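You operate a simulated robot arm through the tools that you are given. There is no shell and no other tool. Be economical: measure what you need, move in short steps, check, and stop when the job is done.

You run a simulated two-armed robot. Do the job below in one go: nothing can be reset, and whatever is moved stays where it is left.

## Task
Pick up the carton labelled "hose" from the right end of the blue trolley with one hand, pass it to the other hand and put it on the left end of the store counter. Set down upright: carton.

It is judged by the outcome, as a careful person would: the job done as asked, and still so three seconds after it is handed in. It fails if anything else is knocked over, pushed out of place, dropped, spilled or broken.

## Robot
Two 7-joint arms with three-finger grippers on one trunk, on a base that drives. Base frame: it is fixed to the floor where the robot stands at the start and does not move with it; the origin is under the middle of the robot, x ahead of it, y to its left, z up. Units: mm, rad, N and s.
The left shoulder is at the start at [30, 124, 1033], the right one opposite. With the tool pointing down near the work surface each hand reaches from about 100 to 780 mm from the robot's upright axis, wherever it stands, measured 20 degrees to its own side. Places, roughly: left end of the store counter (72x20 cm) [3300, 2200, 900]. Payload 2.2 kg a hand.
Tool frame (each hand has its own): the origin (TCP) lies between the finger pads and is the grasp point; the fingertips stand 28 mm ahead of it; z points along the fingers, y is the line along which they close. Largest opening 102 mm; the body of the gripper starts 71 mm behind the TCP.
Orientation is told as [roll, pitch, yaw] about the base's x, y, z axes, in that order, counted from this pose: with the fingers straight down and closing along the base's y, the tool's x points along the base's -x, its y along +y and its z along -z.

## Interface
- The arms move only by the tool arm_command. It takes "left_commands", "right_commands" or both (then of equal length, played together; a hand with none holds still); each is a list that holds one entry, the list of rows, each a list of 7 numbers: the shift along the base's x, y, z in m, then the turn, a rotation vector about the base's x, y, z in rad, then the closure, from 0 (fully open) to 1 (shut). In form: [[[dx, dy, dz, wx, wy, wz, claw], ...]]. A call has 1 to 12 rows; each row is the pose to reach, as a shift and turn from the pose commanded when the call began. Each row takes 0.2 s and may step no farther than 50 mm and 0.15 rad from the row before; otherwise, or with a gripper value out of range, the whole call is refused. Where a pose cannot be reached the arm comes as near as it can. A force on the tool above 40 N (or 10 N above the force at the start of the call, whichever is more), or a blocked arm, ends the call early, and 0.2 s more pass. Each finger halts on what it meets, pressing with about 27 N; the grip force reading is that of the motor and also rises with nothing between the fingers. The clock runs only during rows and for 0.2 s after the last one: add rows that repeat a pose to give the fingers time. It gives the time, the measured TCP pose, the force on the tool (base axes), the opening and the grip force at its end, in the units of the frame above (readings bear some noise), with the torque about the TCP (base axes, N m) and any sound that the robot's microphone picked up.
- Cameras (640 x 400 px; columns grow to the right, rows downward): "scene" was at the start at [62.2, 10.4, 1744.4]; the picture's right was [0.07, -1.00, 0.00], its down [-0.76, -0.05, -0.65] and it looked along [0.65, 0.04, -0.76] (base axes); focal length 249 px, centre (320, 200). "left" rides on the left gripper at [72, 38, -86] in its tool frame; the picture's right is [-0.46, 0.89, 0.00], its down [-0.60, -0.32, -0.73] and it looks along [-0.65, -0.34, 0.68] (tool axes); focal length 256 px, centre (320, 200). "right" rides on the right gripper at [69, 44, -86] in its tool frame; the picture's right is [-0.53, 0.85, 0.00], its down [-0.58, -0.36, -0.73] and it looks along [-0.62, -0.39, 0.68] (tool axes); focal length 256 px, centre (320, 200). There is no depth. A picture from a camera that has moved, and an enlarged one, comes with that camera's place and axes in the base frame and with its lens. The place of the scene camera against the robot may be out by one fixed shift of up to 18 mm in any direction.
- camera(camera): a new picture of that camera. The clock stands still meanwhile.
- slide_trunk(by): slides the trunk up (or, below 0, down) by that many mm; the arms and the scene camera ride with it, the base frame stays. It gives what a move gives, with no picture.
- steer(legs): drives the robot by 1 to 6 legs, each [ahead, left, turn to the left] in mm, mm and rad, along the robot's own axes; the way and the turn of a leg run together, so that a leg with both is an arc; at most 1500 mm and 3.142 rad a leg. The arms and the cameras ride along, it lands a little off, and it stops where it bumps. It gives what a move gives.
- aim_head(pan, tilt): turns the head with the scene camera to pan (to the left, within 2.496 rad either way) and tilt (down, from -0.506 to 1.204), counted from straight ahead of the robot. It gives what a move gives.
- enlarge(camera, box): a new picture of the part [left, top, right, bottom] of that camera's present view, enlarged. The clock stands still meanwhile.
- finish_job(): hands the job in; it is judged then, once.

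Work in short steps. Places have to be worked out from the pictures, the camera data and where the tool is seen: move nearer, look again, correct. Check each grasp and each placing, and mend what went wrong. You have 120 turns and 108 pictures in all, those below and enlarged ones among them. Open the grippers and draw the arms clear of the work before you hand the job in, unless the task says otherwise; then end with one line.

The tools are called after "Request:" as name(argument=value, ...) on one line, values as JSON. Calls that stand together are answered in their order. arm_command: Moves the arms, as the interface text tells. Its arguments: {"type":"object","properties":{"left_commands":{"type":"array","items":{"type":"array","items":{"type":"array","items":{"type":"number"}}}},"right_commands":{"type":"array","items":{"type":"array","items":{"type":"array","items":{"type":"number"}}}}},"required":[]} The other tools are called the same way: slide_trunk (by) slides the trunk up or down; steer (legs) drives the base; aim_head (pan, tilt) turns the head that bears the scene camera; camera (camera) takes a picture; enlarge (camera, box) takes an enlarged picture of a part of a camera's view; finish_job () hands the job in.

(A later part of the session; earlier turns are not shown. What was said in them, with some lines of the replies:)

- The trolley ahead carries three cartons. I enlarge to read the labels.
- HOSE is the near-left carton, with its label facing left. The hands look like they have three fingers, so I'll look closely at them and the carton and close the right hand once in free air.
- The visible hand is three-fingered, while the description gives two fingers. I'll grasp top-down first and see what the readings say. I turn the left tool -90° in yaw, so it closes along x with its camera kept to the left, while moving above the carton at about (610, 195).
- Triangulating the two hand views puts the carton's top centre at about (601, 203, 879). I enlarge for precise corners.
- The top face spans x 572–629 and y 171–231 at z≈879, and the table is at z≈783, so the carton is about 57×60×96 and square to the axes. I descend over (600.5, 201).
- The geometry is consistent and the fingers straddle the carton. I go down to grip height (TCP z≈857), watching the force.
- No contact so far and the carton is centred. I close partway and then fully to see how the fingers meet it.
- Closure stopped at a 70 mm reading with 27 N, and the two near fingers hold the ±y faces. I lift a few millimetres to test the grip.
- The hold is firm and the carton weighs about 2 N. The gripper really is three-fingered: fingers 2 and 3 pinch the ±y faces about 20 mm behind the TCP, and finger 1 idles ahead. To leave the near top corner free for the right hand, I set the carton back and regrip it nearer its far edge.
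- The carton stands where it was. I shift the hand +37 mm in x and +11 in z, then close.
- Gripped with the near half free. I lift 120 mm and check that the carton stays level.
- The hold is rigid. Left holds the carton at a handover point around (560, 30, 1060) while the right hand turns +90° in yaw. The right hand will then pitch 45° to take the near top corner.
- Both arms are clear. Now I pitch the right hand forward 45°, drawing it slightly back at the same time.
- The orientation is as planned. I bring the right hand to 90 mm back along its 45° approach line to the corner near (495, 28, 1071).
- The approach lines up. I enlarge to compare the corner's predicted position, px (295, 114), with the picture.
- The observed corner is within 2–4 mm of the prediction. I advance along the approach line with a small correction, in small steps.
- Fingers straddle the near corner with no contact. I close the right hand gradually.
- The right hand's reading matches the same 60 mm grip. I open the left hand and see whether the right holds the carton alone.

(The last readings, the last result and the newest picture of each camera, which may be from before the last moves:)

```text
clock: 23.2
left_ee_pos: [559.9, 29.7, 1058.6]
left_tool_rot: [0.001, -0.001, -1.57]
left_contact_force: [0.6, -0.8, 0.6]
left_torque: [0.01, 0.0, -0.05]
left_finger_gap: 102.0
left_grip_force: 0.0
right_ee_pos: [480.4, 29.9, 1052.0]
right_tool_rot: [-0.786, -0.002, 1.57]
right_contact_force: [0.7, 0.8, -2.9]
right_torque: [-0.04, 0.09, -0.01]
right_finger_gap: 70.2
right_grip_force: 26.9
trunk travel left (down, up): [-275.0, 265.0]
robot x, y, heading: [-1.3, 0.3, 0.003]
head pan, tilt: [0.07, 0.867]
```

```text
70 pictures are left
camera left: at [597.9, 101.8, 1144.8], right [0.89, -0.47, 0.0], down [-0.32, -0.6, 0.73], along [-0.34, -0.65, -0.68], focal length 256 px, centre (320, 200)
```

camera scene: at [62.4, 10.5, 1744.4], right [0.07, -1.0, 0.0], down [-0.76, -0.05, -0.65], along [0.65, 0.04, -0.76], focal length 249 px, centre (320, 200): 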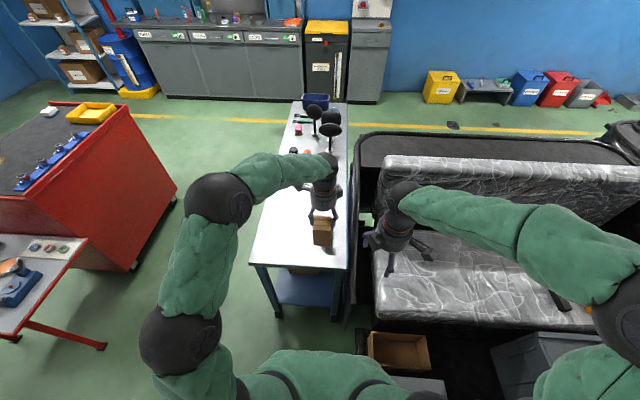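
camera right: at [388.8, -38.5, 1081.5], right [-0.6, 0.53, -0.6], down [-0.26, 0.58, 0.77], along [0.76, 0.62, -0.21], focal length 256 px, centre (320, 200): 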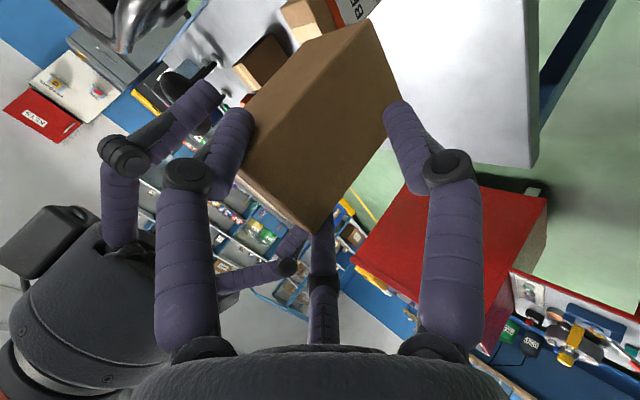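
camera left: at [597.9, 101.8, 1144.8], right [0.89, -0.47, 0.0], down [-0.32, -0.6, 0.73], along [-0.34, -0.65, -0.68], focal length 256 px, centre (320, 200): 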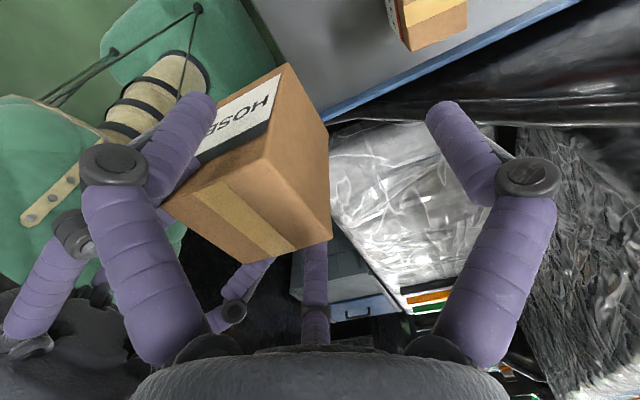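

The right hand holds the carton steadily. I raise the left hand clear and bring it out to the left side.

Request:
arm_command(left_commands=[[[0, 0, 0.04, 0, 0, 0, 0], [0, 0, 0.08, 0, 0, 0, 0], [0, 0, 0.12, 0, 0, 0, 0], [0, 0.03, 0.14, 0, 0, 0, 0], [0, 0.07, 0.14, 0, 0, 0, 0], [0, 0.11, 0.13, 0, 0, 0, 0], [-0.01, 0.15, 0.12, 0, 0, 0, 0], [-0.03, 0.19, 0.11, 0, 0, 0, 0], [-0.06, 0.22, 0.1, 0, 0, 0, 0], [-0.1, 0.24, 0.1, 0, 0, 0, 0], [-0.14, 0.26, 0.1, 0, 0, 0, 0], [-0.18, 0.27, 0.1, 0, 0, 0, 0]]])

Request:
aim_head(pan=0.58, tilt=0.35)

Request:
camera(camera="scene")

Request:
camera(camera="right")

```text
clock: 25.8
left_ee_pos: [379.7, 300.7, 1159.0]
left_tool_rot: [0.0, 0.0, -1.57]
left_contact_force: [-0.8, 0.3, 0.2]
left_torque: [-0.01, -0.04, 0.01]
left_finger_gap: 101.8
left_grip_force: 0.1
right_ee_pos: [479.5, 30.0, 1052.3]
right_tool_rot: [-0.785, 0.0, 1.57]
right_contact_force: [-0.8, 0.2, -1.5]
right_torque: [0.03, 0.07, 0.01]
right_finger_gap: 70.2
right_grip_force: 26.9
trunk travel left (down, up): [-275.0, 265.0]
robot x, y, heading: [2.5, 1.3, -0.002]
head pan, tilt: [0.07, 0.867]
```

```text
clock: 26.7
left_ee_pos: [381.3, 300.5, 1159.0]
left_tool_rot: [0.0, 0.0, -1.569]
left_contact_force: [-0.1, -0.3, 0.6]
left_torque: [0.0, 0.01, 0.04]
left_finger_gap: 101.9
left_grip_force: 0.1
right_ee_pos: [480.8, 29.6, 1051.0]
right_tool_rot: [-0.784, 0.0, 1.569]
right_contact_force: [-0.2, 0.1, -2.3]
right_torque: [-0.01, 0.12, 0.0]
right_finger_gap: 70.2
right_grip_force: 27.1
trunk travel left (down, up): [-275.0, 265.0]
robot x, y, heading: [1.1, -3.6, 0.003]
head pan, tilt: [0.579, 0.351]
```

```text
69 pictures are left
camera scene: at [63.1, 56.0, 1789.2], right [0.55, -0.84, 0.0], down [-0.29, -0.19, -0.94], along [0.79, 0.51, -0.34], focal length 249 px, centre (320, 200)
```

scene: 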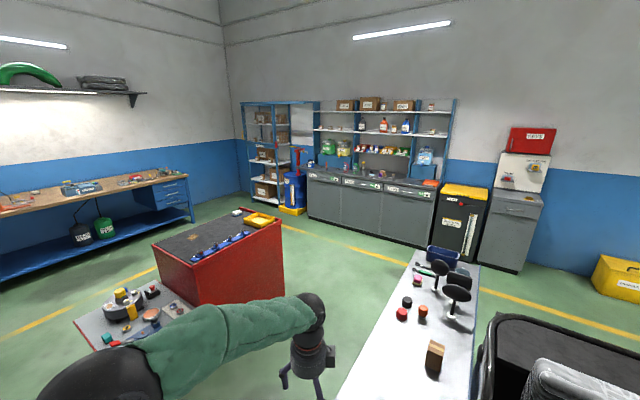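

```text
68 pictures are left
camera right: at [388.7, -38.4, 1081.5], right [-0.6, 0.53, -0.6], down [-0.26, 0.58, 0.77], along [0.76, 0.62, -0.21], focal length 256 px, centre (320, 200)
```

right: 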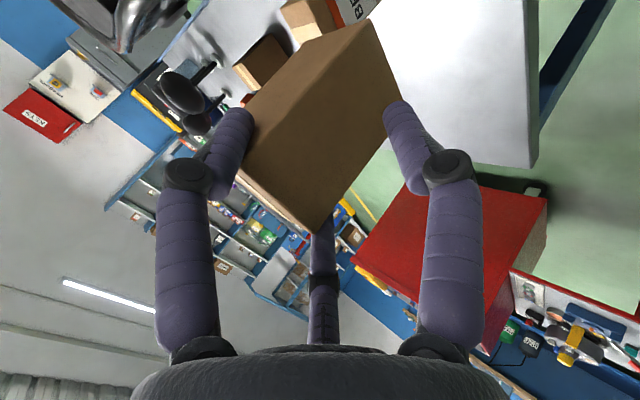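

The carton is stable. The left end of the counter projects to px (319, 168). I enlarge the counter and the route to it.

Request:
enlarge(camera="scene", box=[290, 90, 460, 250])

```text
2.50 times, centred on (375, 170) of scene
camera zoom: at [63.1, 56.0, 1789.2], right [0.55, -0.84, 0.0], down [-0.29, -0.19, -0.94], along [0.79, 0.51, -0.34], focal length 622 px, centre (182, 275)
```

zoom: 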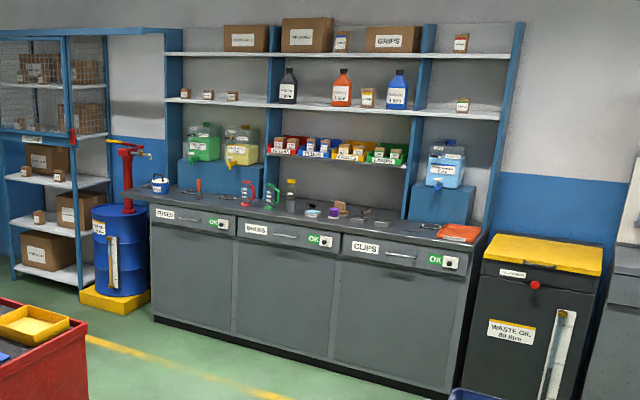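

The counter runs along y against the far wall, with a small pot and some tools at its left end. The aisle between the trolley (y<330) and the red cabinet (y>1450) is clear, so I sidestep left first.

Request:
steer(legs=[[0, 850, 0]])

Request:
aim_head(pan=0.3, tilt=0.5)

Request:
camera(camera="scene")

```text
clock: 31.2
left_ee_pos: [368.8, 1151.7, 1159.1]
left_tool_rot: [0.0, 0.0, -1.553]
left_contact_force: [-0.1, 0.8, -0.7]
left_torque: [0.0, 0.03, 0.0]
left_finger_gap: 102.0
left_grip_force: 0.0
right_ee_pos: [472.6, 882.5, 1051.7]
right_tool_rot: [-0.786, 0.0, 1.588]
right_contact_force: [0.6, 0.8, -2.6]
right_torque: [-0.02, 0.12, -0.01]
right_finger_gap: 70.0
right_grip_force: 27.4
trunk travel left (down, up): [-275.0, 265.0]
robot x, y, heading: [-8.7, 842.6, 0.02]
head pan, tilt: [0.579, 0.351]
```

```text
clock: 32.0
left_ee_pos: [368.2, 1150.9, 1159.5]
left_tool_rot: [-0.001, -0.001, -1.553]
left_contact_force: [-0.4, -0.3, 0.1]
left_torque: [-0.01, -0.02, -0.01]
left_finger_gap: 102.1
left_grip_force: 0.1
right_ee_pos: [471.0, 882.2, 1051.3]
right_tool_rot: [-0.786, 0.002, 1.588]
right_contact_force: [0.5, 0.5, -1.5]
right_torque: [0.02, 0.08, 0.01]
right_finger_gap: 70.1
right_grip_force: 27.1
trunk travel left (down, up): [-275.0, 265.0]
robot x, y, heading: [-6.6, 845.2, 0.016]
head pan, tilt: [0.3, 0.499]
```

```text
66 pictures are left
camera scene: at [64.2, 876.7, 1775.7], right [0.31, -0.95, 0.0], down [-0.45, -0.15, -0.88], along [0.83, 0.27, -0.48], focal length 249 px, centre (320, 200)
```

scene: 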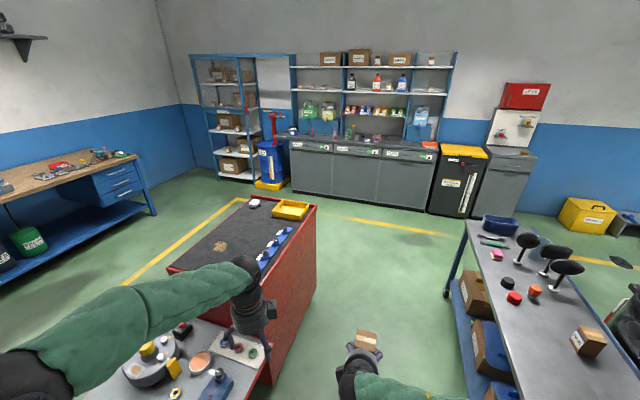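

The left arm hangs near the red cabinet side, so I look at the elbow before driving on.

Request:
aim_head(pan=0.9, tilt=0.9)

Request:
camera(camera="scene")

Request:
aim_head(pan=-0.4, tilt=0.9)

Request:
camera(camera="scene")

```text
clock: 33.0
left_ee_pos: [367.6, 1150.2, 1159.4]
left_tool_rot: [-0.001, 0.002, -1.555]
left_contact_force: [-0.2, 0.0, 0.9]
left_torque: [-0.01, 0.02, -0.01]
left_finger_gap: 101.9
left_grip_force: 0.0
right_ee_pos: [472.2, 882.2, 1052.6]
right_tool_rot: [-0.786, 0.001, 1.588]
right_contact_force: [0.6, 0.1, -2.2]
right_torque: [-0.04, 0.06, -0.03]
right_finger_gap: 70.1
right_grip_force: 27.1
trunk travel left (down, up): [-275.0, 265.0]
robot x, y, heading: [-6.4, 844.5, 0.016]
head pan, tilt: [0.901, 0.901]
```

```text
65 pictures are left
camera scene: at [23.8, 908.3, 1741.8], right [0.79, -0.61, 0.0], down [-0.48, -0.62, -0.62], along [0.38, 0.49, -0.78], focal length 249 px, centre (320, 200)
```

scene: 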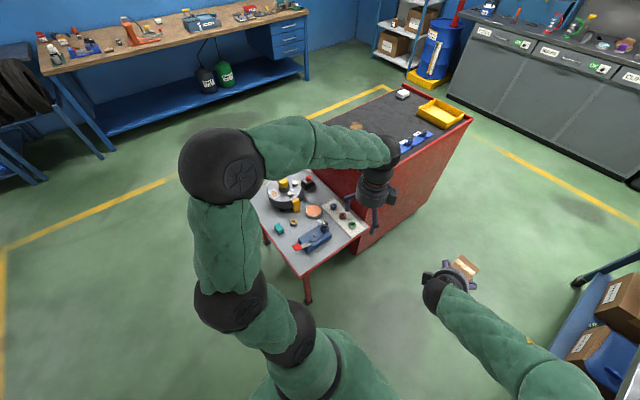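

```text
clock: 34.5
left_ee_pos: [369.2, 1150.5, 1159.6]
left_tool_rot: [0.0, 0.0, -1.555]
left_contact_force: [0.0, -0.4, -0.1]
left_torque: [0.04, -0.01, 0.0]
left_finger_gap: 102.1
left_grip_force: 0.0
right_ee_pos: [473.5, 881.2, 1051.4]
right_tool_rot: [-0.785, 0.0, 1.587]
right_contact_force: [-0.4, 0.8, -2.7]
right_torque: [-0.02, 0.07, 0.03]
right_finger_gap: 70.3
right_grip_force: 27.1
trunk travel left (down, up): [-275.0, 265.0]
robot x, y, heading: [-5.5, 841.5, 0.015]
head pan, tilt: [-0.4, 0.901]
```

```text
64 pictures are left
camera scene: at [47.9, 820.2, 1741.8], right [-0.37, -0.93, 0.0], down [-0.73, 0.29, -0.62], along [0.58, -0.23, -0.78], focal length 249 px, centre (320, 200)
```

scene: 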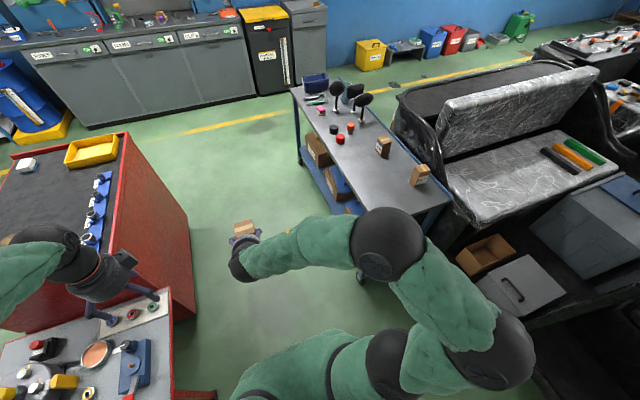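

Both elbows are well above the furniture. I drive ahead along the aisle, slightly right of centre.

Request:
steer(legs=[[1450, -60, -0.015], [900, 0, 0]])

Request:
aim_head(pan=0.9, tilt=0.6)

Request:
camera(camera="scene")

```text
clock: 46.1
left_ee_pos: [2739.0, 1125.4, 1159.7]
left_tool_rot: [0.0, 0.0, -1.565]
left_contact_force: [-0.5, 0.1, -0.3]
left_torque: [0.03, 0.01, -0.01]
left_finger_gap: 102.1
left_grip_force: 0.1
right_ee_pos: [2839.9, 855.1, 1051.3]
right_tool_rot: [-0.785, -0.001, 1.578]
right_contact_force: [0.2, -0.2, -1.7]
right_torque: [0.01, 0.08, 0.05]
right_finger_gap: 69.9
right_grip_force: 27.2
trunk travel left (down, up): [-275.0, 265.0]
robot x, y, heading: [2361.5, 822.4, 0.008]
head pan, tilt: [-0.4, 0.901]
```

```text
clock: 47.6
left_ee_pos: [2739.3, 1125.4, 1159.0]
left_tool_rot: [0.0, -0.001, -1.563]
left_contact_force: [0.0, 0.4, -0.5]
left_torque: [-0.01, -0.02, 0.03]
left_finger_gap: 102.1
left_grip_force: 0.1
right_ee_pos: [2840.2, 854.6, 1051.2]
right_tool_rot: [-0.783, 0.0, 1.578]
right_contact_force: [0.2, -0.5, -2.4]
right_torque: [0.01, 0.07, -0.01]
right_finger_gap: 70.2
right_grip_force: 27.1
trunk travel left (down, up): [-275.0, 265.0]
robot x, y, heading: [2361.5, 823.5, 0.007]
head pan, tilt: [0.901, 0.6]
```

```text
63 pictures are left
camera scene: at [2399.8, 896.2, 1766.5], right [0.79, -0.62, 0.0], down [-0.35, -0.45, -0.82], along [0.51, 0.65, -0.57], focal length 249 px, centre (320, 200)
```

scene: 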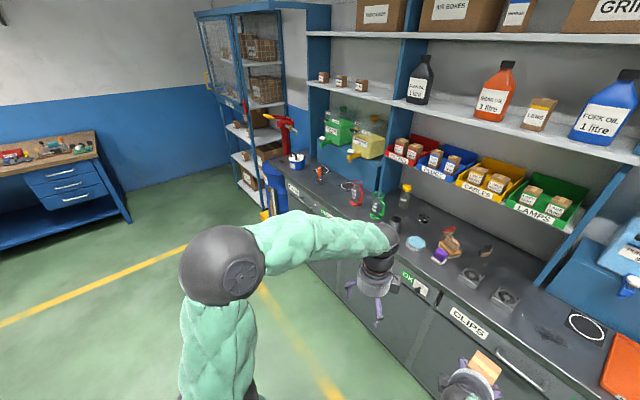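

The counter's front edge is near x≈3130. I sidestep left to face its left end.

Request:
steer(legs=[[0, 1150, -0.007]])

Request:
aim_head(pan=0.0, tilt=0.55)

Request:
camera(camera="scene")

```text
clock: 53.5
left_ee_pos: [2728.9, 2290.3, 1159.2]
left_tool_rot: [-0.002, 0.0, -1.562]
left_contact_force: [-1.0, -0.2, -0.4]
left_torque: [0.02, -0.01, 0.0]
left_finger_gap: 102.0
left_grip_force: 0.1
right_ee_pos: [2829.7, 2018.8, 1051.9]
right_tool_rot: [-0.783, 0.002, 1.579]
right_contact_force: [0.2, 0.4, -2.1]
right_torque: [-0.02, 0.07, 0.0]
right_finger_gap: 70.0
right_grip_force: 27.1
trunk travel left (down, up): [-275.0, 265.0]
robot x, y, heading: [2348.7, 1985.3, 0.007]
head pan, tilt: [0.901, 0.6]
```

```text
clock: 54.7
left_ee_pos: [2728.8, 2289.8, 1158.8]
left_tool_rot: [0.001, -0.002, -1.561]
left_contact_force: [-0.2, 0.1, 0.1]
left_torque: [0.0, 0.01, 0.01]
left_finger_gap: 102.1
left_grip_force: 0.0
right_ee_pos: [2831.1, 2019.2, 1050.3]
right_tool_rot: [-0.783, -0.001, 1.58]
right_contact_force: [0.0, 0.0, -1.6]
right_torque: [0.02, 0.08, -0.01]
right_finger_gap: 70.2
right_grip_force: 26.7
trunk travel left (down, up): [-275.0, 265.0]
robot x, y, heading: [2350.5, 1981.3, 0.007]
head pan, tilt: [0.0, 0.55]
```

```text
62 pictures are left
camera scene: at [2425.7, 1990.1, 1771.1], right [0.01, -1.0, 0.0], down [-0.52, -0.01, -0.85], along [0.85, 0.01, -0.52], focal length 249 px, centre (320, 200)
```

scene: 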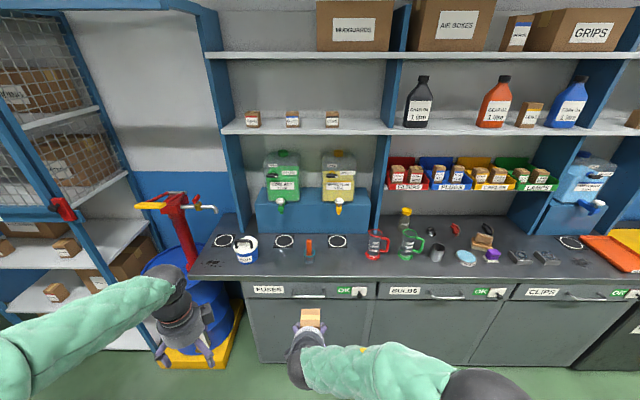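

This is a good view: the left end has a pot, an upright tool and a red jug on it. I enlarge to pick a free spot.

Request:
enlarge(camera="scene", box=[180, 200, 420, 300])

```text
2.67 times, centred on (300, 250) of scene
camera zoom: at [2425.7, 1990.1, 1771.1], right [0.01, -1.0, 0.0], down [-0.52, -0.01, -0.85], along [0.85, 0.01, -0.52], focal length 664 px, centre (373, 67)
```

zoom: 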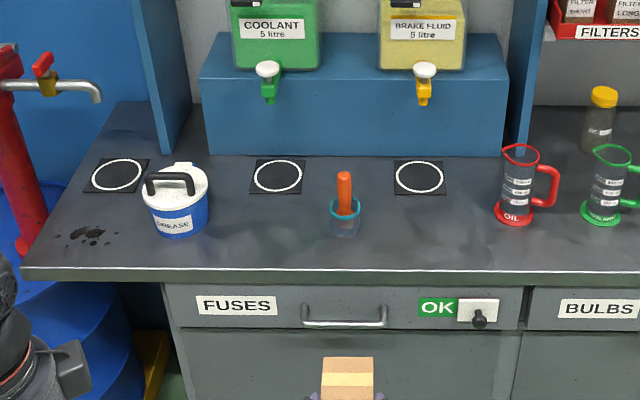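

Taking the counter at z≈900, I get a front edge at x≈3193, the pot at about (3298, 2349) and the brush cup at about (3288, 2050). The free spot at (3280, 2190) lies midway between them, right at the asked left end. I tuck the left hand back, then drive nearer.

Request:
arm_command(left_commands=[[[-0.03, 0, 0, 0, 0, 0, 0], [-0.06, 0, 0.0, 0, 0, 0, 0], [-0.09, 0, 0, 0, 0, 0, 0], [-0.1, 0, 0, 0, 0, 0, 0]]])

Request:
steer(legs=[[310, 169, -0.007]])

Request:
aim_head(pan=0.0, tilt=0.8)

Request:
camera(camera="scene")

Request:
camera(camera="right")

```text
clock: 55.7
left_ee_pos: [2629.9, 2288.2, 1158.2]
left_tool_rot: [-0.001, 0.0, -1.563]
left_contact_force: [0.6, -0.1, 0.0]
left_torque: [0.0, 0.03, 0.0]
left_finger_gap: 102.0
left_grip_force: 0.0
right_ee_pos: [2832.0, 2018.3, 1051.2]
right_tool_rot: [-0.783, 0.001, 1.579]
right_contact_force: [-0.2, -0.3, -1.7]
right_torque: [-0.01, 0.1, 0.01]
right_finger_gap: 70.0
right_grip_force: 27.4
trunk travel left (down, up): [-275.0, 265.0]
robot x, y, heading: [2353.5, 1984.1, 0.007]
head pan, tilt: [0.0, 0.55]
```

```text
clock: 58.0
left_ee_pos: [2935.7, 2457.4, 1158.3]
left_tool_rot: [-0.001, 0.001, -1.569]
left_contact_force: [0.3, -0.3, 0.1]
left_torque: [-0.02, 0.02, -0.03]
left_finger_gap: 102.1
left_grip_force: 0.1
right_ee_pos: [3134.0, 2186.3, 1051.2]
right_tool_rot: [-0.782, 0.001, 1.571]
right_contact_force: [0.6, 0.9, -2.7]
right_torque: [-0.01, 0.07, -0.04]
right_finger_gap: 70.0
right_grip_force: 27.5
trunk travel left (down, up): [-275.0, 265.0]
robot x, y, heading: [2649.2, 2154.6, -0.001]
head pan, tilt: [0.0, 0.55]
```

```text
clock: 58.7
left_ee_pos: [2934.3, 2456.6, 1159.2]
left_tool_rot: [0.0, 0.001, -1.572]
left_contact_force: [-0.1, 0.0, -0.2]
left_torque: [-0.02, 0.03, 0.02]
left_finger_gap: 102.1
left_grip_force: 0.1
right_ee_pos: [3133.8, 2186.3, 1051.4]
right_tool_rot: [-0.784, 0.001, 1.572]
right_contact_force: [0.0, -0.3, -0.6]
right_torque: [0.01, 0.09, 0.03]
right_finger_gap: 70.2
right_grip_force: 27.0
trunk travel left (down, up): [-275.0, 265.0]
robot x, y, heading: [2653.4, 2154.9, 0.003]
head pan, tilt: [0.0, 0.799]
```

```text
60 pictures are left
camera scene: at [2719.1, 2160.1, 1749.8], right [0.0, -1.0, 0.0], down [-0.72, 0.0, -0.7], along [0.7, 0.0, -0.72], focal length 249 px, centre (320, 200)
```

scene: 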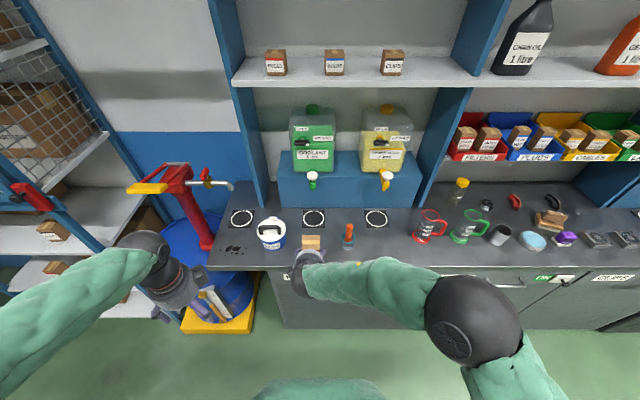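

```text
59 pictures are left
camera right: at [3041.9, 2116.8, 1081.4], right [-0.6, 0.53, -0.6], down [-0.26, 0.58, 0.77], along [0.76, 0.62, -0.21], focal length 256 px, centre (320, 200)
```

right: 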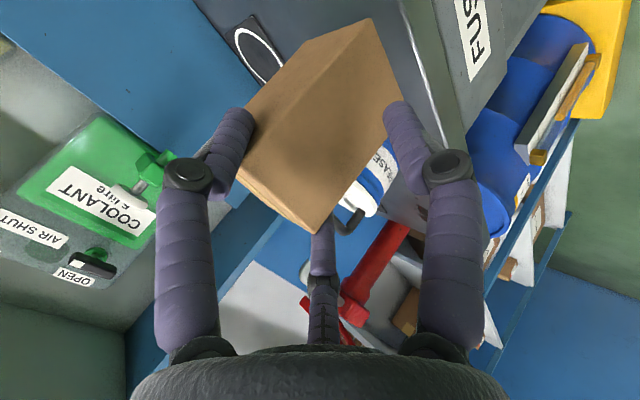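

The carton now hovers over the counter between the pot and the cup. I enlarge to recheck positions from here.

Request:
enlarge(camera="scene", box=[210, 190, 410, 300])

```text
3.20 times, centred on (310, 245) of scene
camera zoom: at [2719.1, 2160.1, 1749.8], right [0.0, -1.0, 0.0], down [-0.72, 0.0, -0.7], along [0.7, 0.0, -0.72], focal length 797 px, centre (352, 56)
```

zoom: 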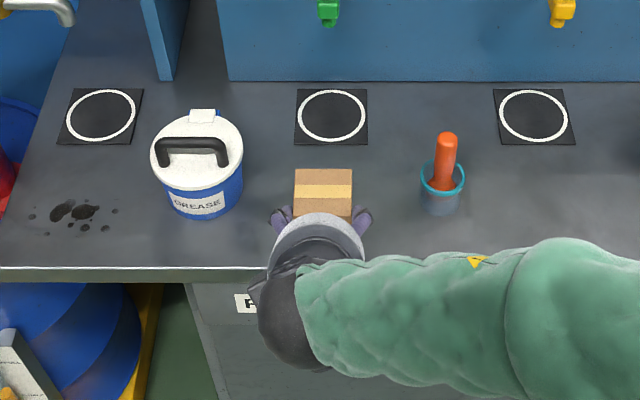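

The gap is centred at y≈2185, which matches the carton, so no sideways move is needed. I move forward 100 mm at this height, then look.

Request:
arm_command(right_commands=[[[0.025, 0, 0, 0, 0, 0, 1], [0.05, 0, 0, 0, 0, 0, 1], [0.075, 0, 0, 0, 0, 0, 1], [0.1, 0, 0, 0, 0, 0, 1], [0.1, 0, -0.02, 0, 0, 0, 1], [0.1, 0, -0.02, 0, 0, 0, 1]]])

Request:
enlarge(camera="scene", box=[210, 190, 410, 300])

Request:
camera(camera="right")

```text
clock: 60.1
left_ee_pos: [2935.6, 2456.7, 1157.8]
left_tool_rot: [0.002, 0.0, -1.571]
left_contact_force: [-0.4, -0.2, -0.3]
left_torque: [0.03, -0.04, -0.01]
left_finger_gap: 101.9
left_grip_force: 0.1
right_ee_pos: [3235.1, 2185.6, 1031.6]
right_tool_rot: [-0.783, -0.001, 1.57]
right_contact_force: [0.3, -0.3, -1.7]
right_torque: [-0.02, 0.04, -0.02]
right_finger_gap: 70.3
right_grip_force: 27.0
trunk travel left (down, up): [-275.0, 265.0]
robot x, y, heading: [2650.9, 2157.5, 0.001]
head pan, tilt: [0.0, 0.799]
```

```text
3.20 times, centred on (310, 245) of scene
camera zoom: at [2719.4, 2160.3, 1749.7], right [0.0, -1.0, 0.0], down [-0.72, 0.0, -0.7], along [0.7, 0.0, -0.72], focal length 797 px, centre (352, 56)
```

zoom: 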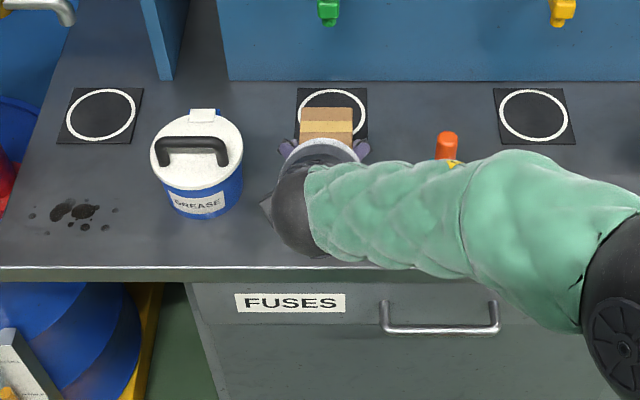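

```text
56 pictures are left
camera right: at [3143.2, 2116.3, 1061.2], right [-0.6, 0.53, -0.6], down [-0.26, 0.58, 0.78], along [0.76, 0.62, -0.21], focal length 256 px, centre (320, 200)
```

right: 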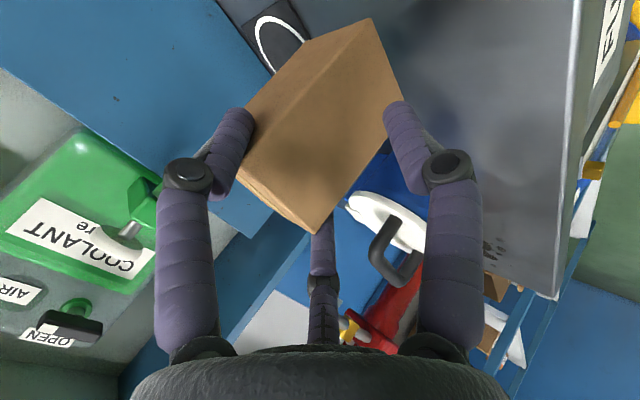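

Clear on both sides: the forearm runs at x≈3060, well short of the brush. I lower to about 15 mm above the counter and recheck.

Request:
arm_command(right_commands=[[[0, 0, -0.012, 0, 0, 0, 1], [0, 0, -0.024, 0, 0, 0, 1], [0, 0, -0.036, 0, 0, 0, 1], [0, 0, -0.036, 0, 0, 0, 1]]])

Request:
camera(camera="right")

Request:
enlarge(camera="scene", box=[240, 190, 380, 270])

```text
clock: 61.1
left_ee_pos: [2935.8, 2457.2, 1159.7]
left_tool_rot: [0.001, 0.001, -1.568]
left_contact_force: [0.0, -0.9, 0.0]
left_torque: [0.0, -0.01, 0.03]
left_finger_gap: 102.0
left_grip_force: 0.1
right_ee_pos: [3233.3, 2185.0, 996.5]
right_tool_rot: [-0.783, 0.0, 1.573]
right_contact_force: [0.1, 0.1, -1.9]
right_torque: [-0.01, 0.11, -0.02]
right_finger_gap: 70.2
right_grip_force: 27.4
trunk travel left (down, up): [-275.0, 265.0]
robot x, y, heading: [2651.9, 2154.5, 0.0]
head pan, tilt: [0.0, 0.799]
```

```text
55 pictures are left
camera right: at [3142.4, 2116.1, 1025.9], right [-0.6, 0.53, -0.6], down [-0.26, 0.58, 0.77], along [0.76, 0.62, -0.21], focal length 256 px, centre (320, 200)
```

right: 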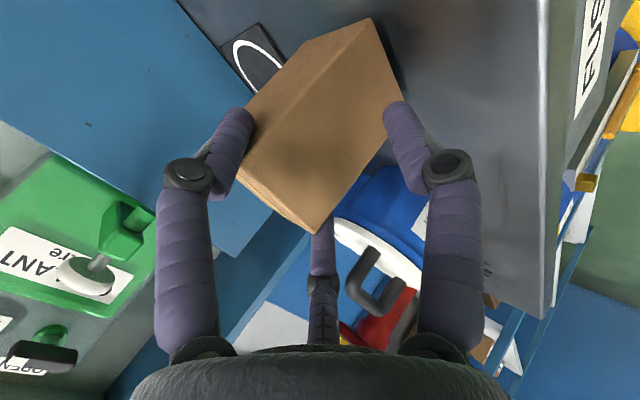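

```text
4.57 times, centred on (310, 230) of scene
camera zoom: at [2719.1, 2160.2, 1749.7], right [0.0, -1.0, 0.0], down [-0.72, 0.0, -0.7], along [0.7, 0.0, -0.72], focal length 1138 px, centre (366, 63)
```

zoom: 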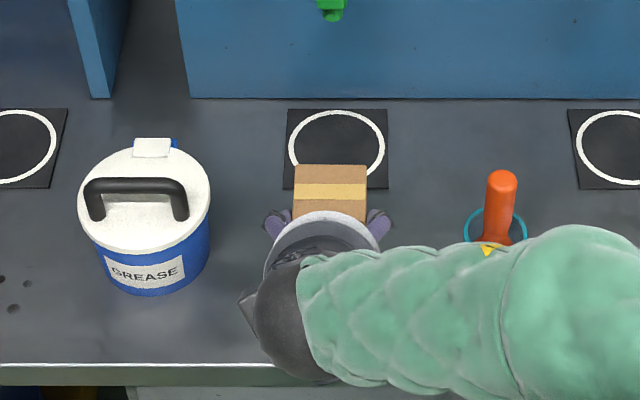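

About 18 mm remains by my estimate. I lower in 2 mm rows and watch the force.

Request:
arm_command(right_commands=[[[0, 0, -0.004, 0, 0, 0, 1], [0, 0, -0.007, 0, 0, 0, 1], [0, 0, -0.009, 0, 0, 0, 1], [0, 0, -0.011, 0, 0, 0, 1], [0, 0, -0.013, 0, 0, 0, 1], [0, 0, -0.013, 0, 0, 0, 1]]])

```text
clock: 62.5
left_ee_pos: [2935.2, 2456.7, 1158.1]
left_tool_rot: [0.001, 0.001, -1.572]
left_contact_force: [-0.4, 0.3, 0.7]
left_torque: [-0.01, 0.0, 0.0]
left_finger_gap: 101.9
left_grip_force: 0.1
right_ee_pos: [3233.0, 2185.1, 982.2]
right_tool_rot: [-0.783, 0.0, 1.571]
right_contact_force: [-0.2, -0.3, -0.9]
right_torque: [-0.05, 0.08, -0.01]
right_finger_gap: 70.2
right_grip_force: 26.8
trunk travel left (down, up): [-275.0, 265.0]
robot x, y, heading: [2653.0, 2156.1, 0.0]
head pan, tilt: [0.0, 0.799]
```

Still free-hanging, with no upward force, so I carry on down in 1.5 mm rows.

Request:
arm_command(right_commands=[[[0, 0, -0.0015, 0, 0, 0, 1], [0, 0, -0.003, 0, 0, 0, 1], [0, 0, -0.0045, 0, 0, 0, 1], [0, 0, -0.0045, 0, 0, 0, 1]]])

Request:
camera(camera="right")

```text
clock: 63.5
left_ee_pos: [2932.8, 2455.8, 1160.2]
left_tool_rot: [0.001, -0.001, -1.571]
left_contact_force: [-0.1, -1.1, 0.6]
left_torque: [-0.04, -0.02, -0.02]
left_finger_gap: 102.1
left_grip_force: 0.1
right_ee_pos: [3233.6, 2186.0, 982.1]
right_tool_rot: [-0.792, -0.002, 1.571]
right_contact_force: [-1.8, 0.0, 19.8]
right_torque: [-0.03, -0.51, 0.02]
right_finger_gap: 70.5
right_grip_force: 27.0
trunk travel left (down, up): [-275.0, 265.0]
robot x, y, heading: [2656.8, 2156.4, 0.002]
head pan, tilt: [0.0, 0.799]
```

```text
53 pictures are left
camera right: at [3142.0, 2117.2, 1011.0], right [-0.59, 0.53, -0.6], down [-0.26, 0.58, 0.77], along [0.76, 0.62, -0.2], focal length 256 px, centre (320, 200)
```

right: 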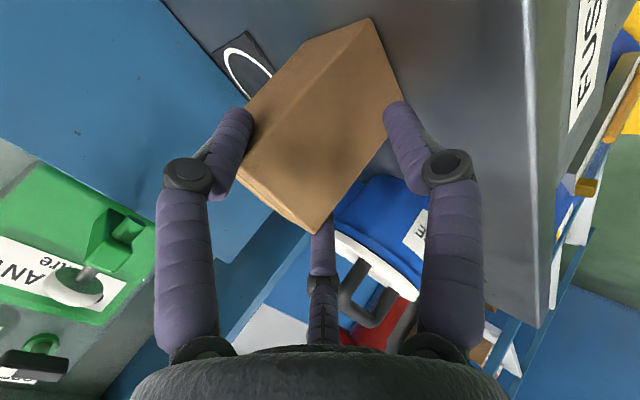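

The counter is reached: 20 N upward with the contact point about 25 mm ahead of the TCP, so it's the carton's bottom. I ease off 3 mm to unload, then open the fingers only partway.

Request:
arm_command(right_commands=[[[0, 0, 0.0015, 0, 0, 0, 1], [0, 0, 0.003, 0, 0, 0, 1], [0, 0, 0.003, 0, 0, 0, 1]]])

```text
clock: 64.3
left_ee_pos: [2935.3, 2457.7, 1159.1]
left_tool_rot: [-0.001, 0.0, -1.571]
left_contact_force: [0.4, 0.5, -0.6]
left_torque: [0.01, 0.02, -0.06]
left_finger_gap: 102.2
left_grip_force: 0.1
right_ee_pos: [3235.3, 2185.3, 981.6]
right_tool_rot: [-0.786, 0.0, 1.573]
right_contact_force: [6.0, 0.6, 12.0]
right_torque: [-0.03, -0.81, 0.03]
right_finger_gap: 70.2
right_grip_force: 27.2
trunk travel left (down, up): [-275.0, 265.0]
robot x, y, heading: [2654.0, 2155.5, 0.001]
head pan, tilt: [0.0, 0.799]
```

Still 12 N of load, so I ease up another 1.5 mm.

Request:
arm_command(right_commands=[[[0, 0, 0.0015, 0, 0, 0, 1], [0, 0, 0.0015, 0, 0, 0, 1]]])

```text
clock: 64.9
left_ee_pos: [2934.7, 2456.1, 1159.9]
left_tool_rot: [-0.001, 0.001, -1.57]
left_contact_force: [-0.5, -0.3, 0.6]
left_torque: [-0.03, -0.02, 0.02]
left_finger_gap: 102.1
left_grip_force: 0.0
right_ee_pos: [3233.0, 2185.1, 981.0]
right_tool_rot: [-0.782, 0.0, 1.574]
right_contact_force: [2.1, 0.0, 6.2]
right_torque: [0.02, -0.51, -0.01]
right_finger_gap: 70.0
right_grip_force: 26.8
trunk travel left (down, up): [-275.0, 265.0]
robot x, y, heading: [2653.6, 2155.2, -0.003]
head pan, tilt: [0.0, 0.799]
```

The load is light now. I open the fingers gradually to about 86 mm.

Request:
arm_command(right_commands=[[[0, 0, 0, 0, 0, 0, 0.3], [0, 0, 0, 0, 0, 0, 0.24], [0, 0, 0, 0, 0, 0, 0.18], [0, 0, 0, 0, 0, 0, 0.15], [0, 0, 0, 0, 0, 0, 0.15]]])

Request:
camera(camera="right")

Request:
enlarge(camera="scene", box=[240, 190, 380, 270])

```text
clock: 66.1
left_ee_pos: [2934.3, 2457.6, 1158.3]
left_tool_rot: [0.001, 0.001, -1.571]
left_contact_force: [0.6, 0.3, -0.1]
left_torque: [0.02, -0.01, -0.01]
left_finger_gap: 102.1
left_grip_force: 0.2
right_ee_pos: [3233.1, 2186.2, 983.1]
right_tool_rot: [-0.782, 0.0, 1.572]
right_contact_force: [-0.6, -0.6, -0.2]
right_torque: [0.02, 0.02, -0.02]
right_finger_gap: 86.5
right_grip_force: 0.0
trunk travel left (down, up): [-275.0, 265.0]
robot x, y, heading: [2651.6, 2153.6, -0.001]
head pan, tilt: [0.0, 0.799]
```

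```text
52 pictures are left
camera right: at [3141.6, 2116.7, 1012.8], right [-0.6, 0.53, -0.6], down [-0.26, 0.58, 0.77], along [0.76, 0.62, -0.21], focal length 256 px, centre (320, 200)
```

right: 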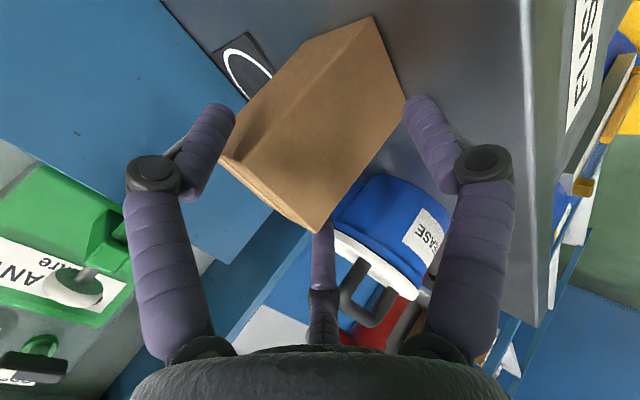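

```text
4.57 times, centred on (310, 230) of scene
camera zoom: at [2719.1, 2160.3, 1749.7], right [0.0, -1.0, 0.0], down [-0.72, 0.0, -0.7], along [0.7, 0.0, -0.72], focal length 1138 px, centre (366, 63)
```

zoom: 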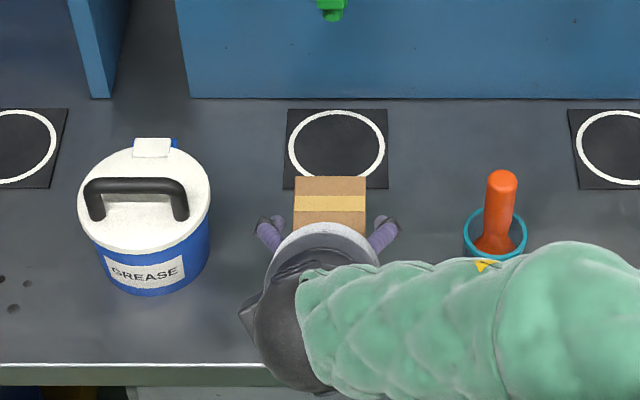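

The carton is free and standing (force is about zero). I withdraw along the approach line, slowly at first.

Request:
arm_command(right_commands=[[[-0.006, 0, 0.006, 0, 0, 0, 0.12], [-0.015, 0, 0.015, 0, 0, 0, 0.1], [-0.03, 0, 0.03, 0, 0, 0, 0.1], [-0.05, 0, 0.05, 0, 0, 0, 0.1], [-0.08, 0, 0.08, 0, 0, 0, 0], [-0.11, 0, 0.1, 0, 0, 0, 0], [-0.14, 0, 0.12, 0, 0, 0, 0], [-0.17, 0, 0.13, 0, 0, 0, 0], [-0.2, -0.02, 0.14, 0, 0, 0, 0]]])

Request:
enlarge(camera="scene", box=[210, 180, 410, 300])

Request:
camera(camera="right")

```text
clock: 68.1
left_ee_pos: [2933.8, 2454.8, 1160.1]
left_tool_rot: [-0.002, 0.003, -1.571]
left_contact_force: [-0.1, -0.5, -0.1]
left_torque: [0.06, -0.06, -0.01]
left_finger_gap: 102.0
left_grip_force: 0.0
right_ee_pos: [3030.5, 2164.1, 1123.1]
right_tool_rot: [-0.785, 0.001, 1.571]
right_contact_force: [0.8, -0.2, -0.2]
right_torque: [-0.01, 0.01, 0.02]
right_finger_gap: 102.0
right_grip_force: 0.0
trunk travel left (down, up): [-275.0, 265.0]
robot x, y, heading: [2656.8, 2155.3, 0.003]
head pan, tilt: [0.0, 0.799]
```

```text
3.20 times, centred on (310, 240) of scene
camera zoom: at [2717.5, 2158.5, 1749.7], right [0.0, -1.0, 0.0], down [-0.72, 0.0, -0.7], along [0.7, 0.0, -0.72], focal length 797 px, centre (352, 72)
```

zoom: 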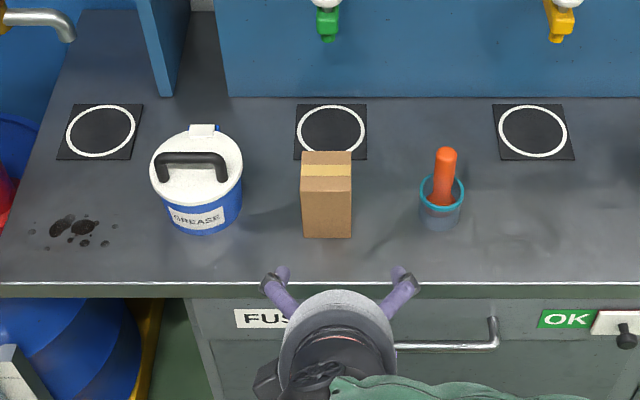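

```text
49 pictures are left
camera right: at [2940.0, 2095.6, 1152.5], right [-0.6, 0.53, -0.6], down [-0.26, 0.58, 0.78], along [0.76, 0.62, -0.21], focal length 256 px, centre (320, 200)
```

right: 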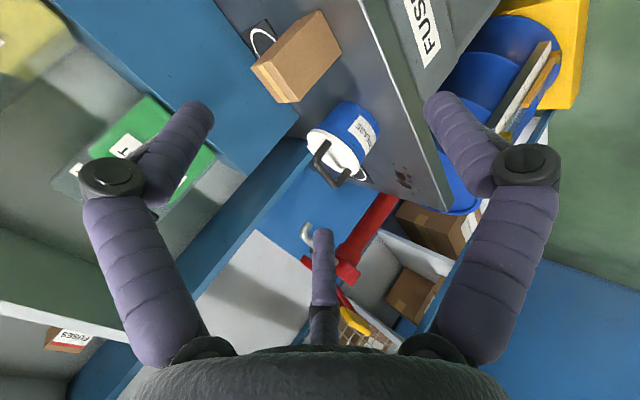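

The carton stands upright on the left end of the counter with the pot and cup undisturbed. Both grippers are open and clear, so I hand in.

Request:
finish_job()

```text
The job is handed in.
```

I picked up the "hose" carton with the left hand, passed it to the right hand, and set it upright on the left end of the store counter. Nothing else was knocked or moved.
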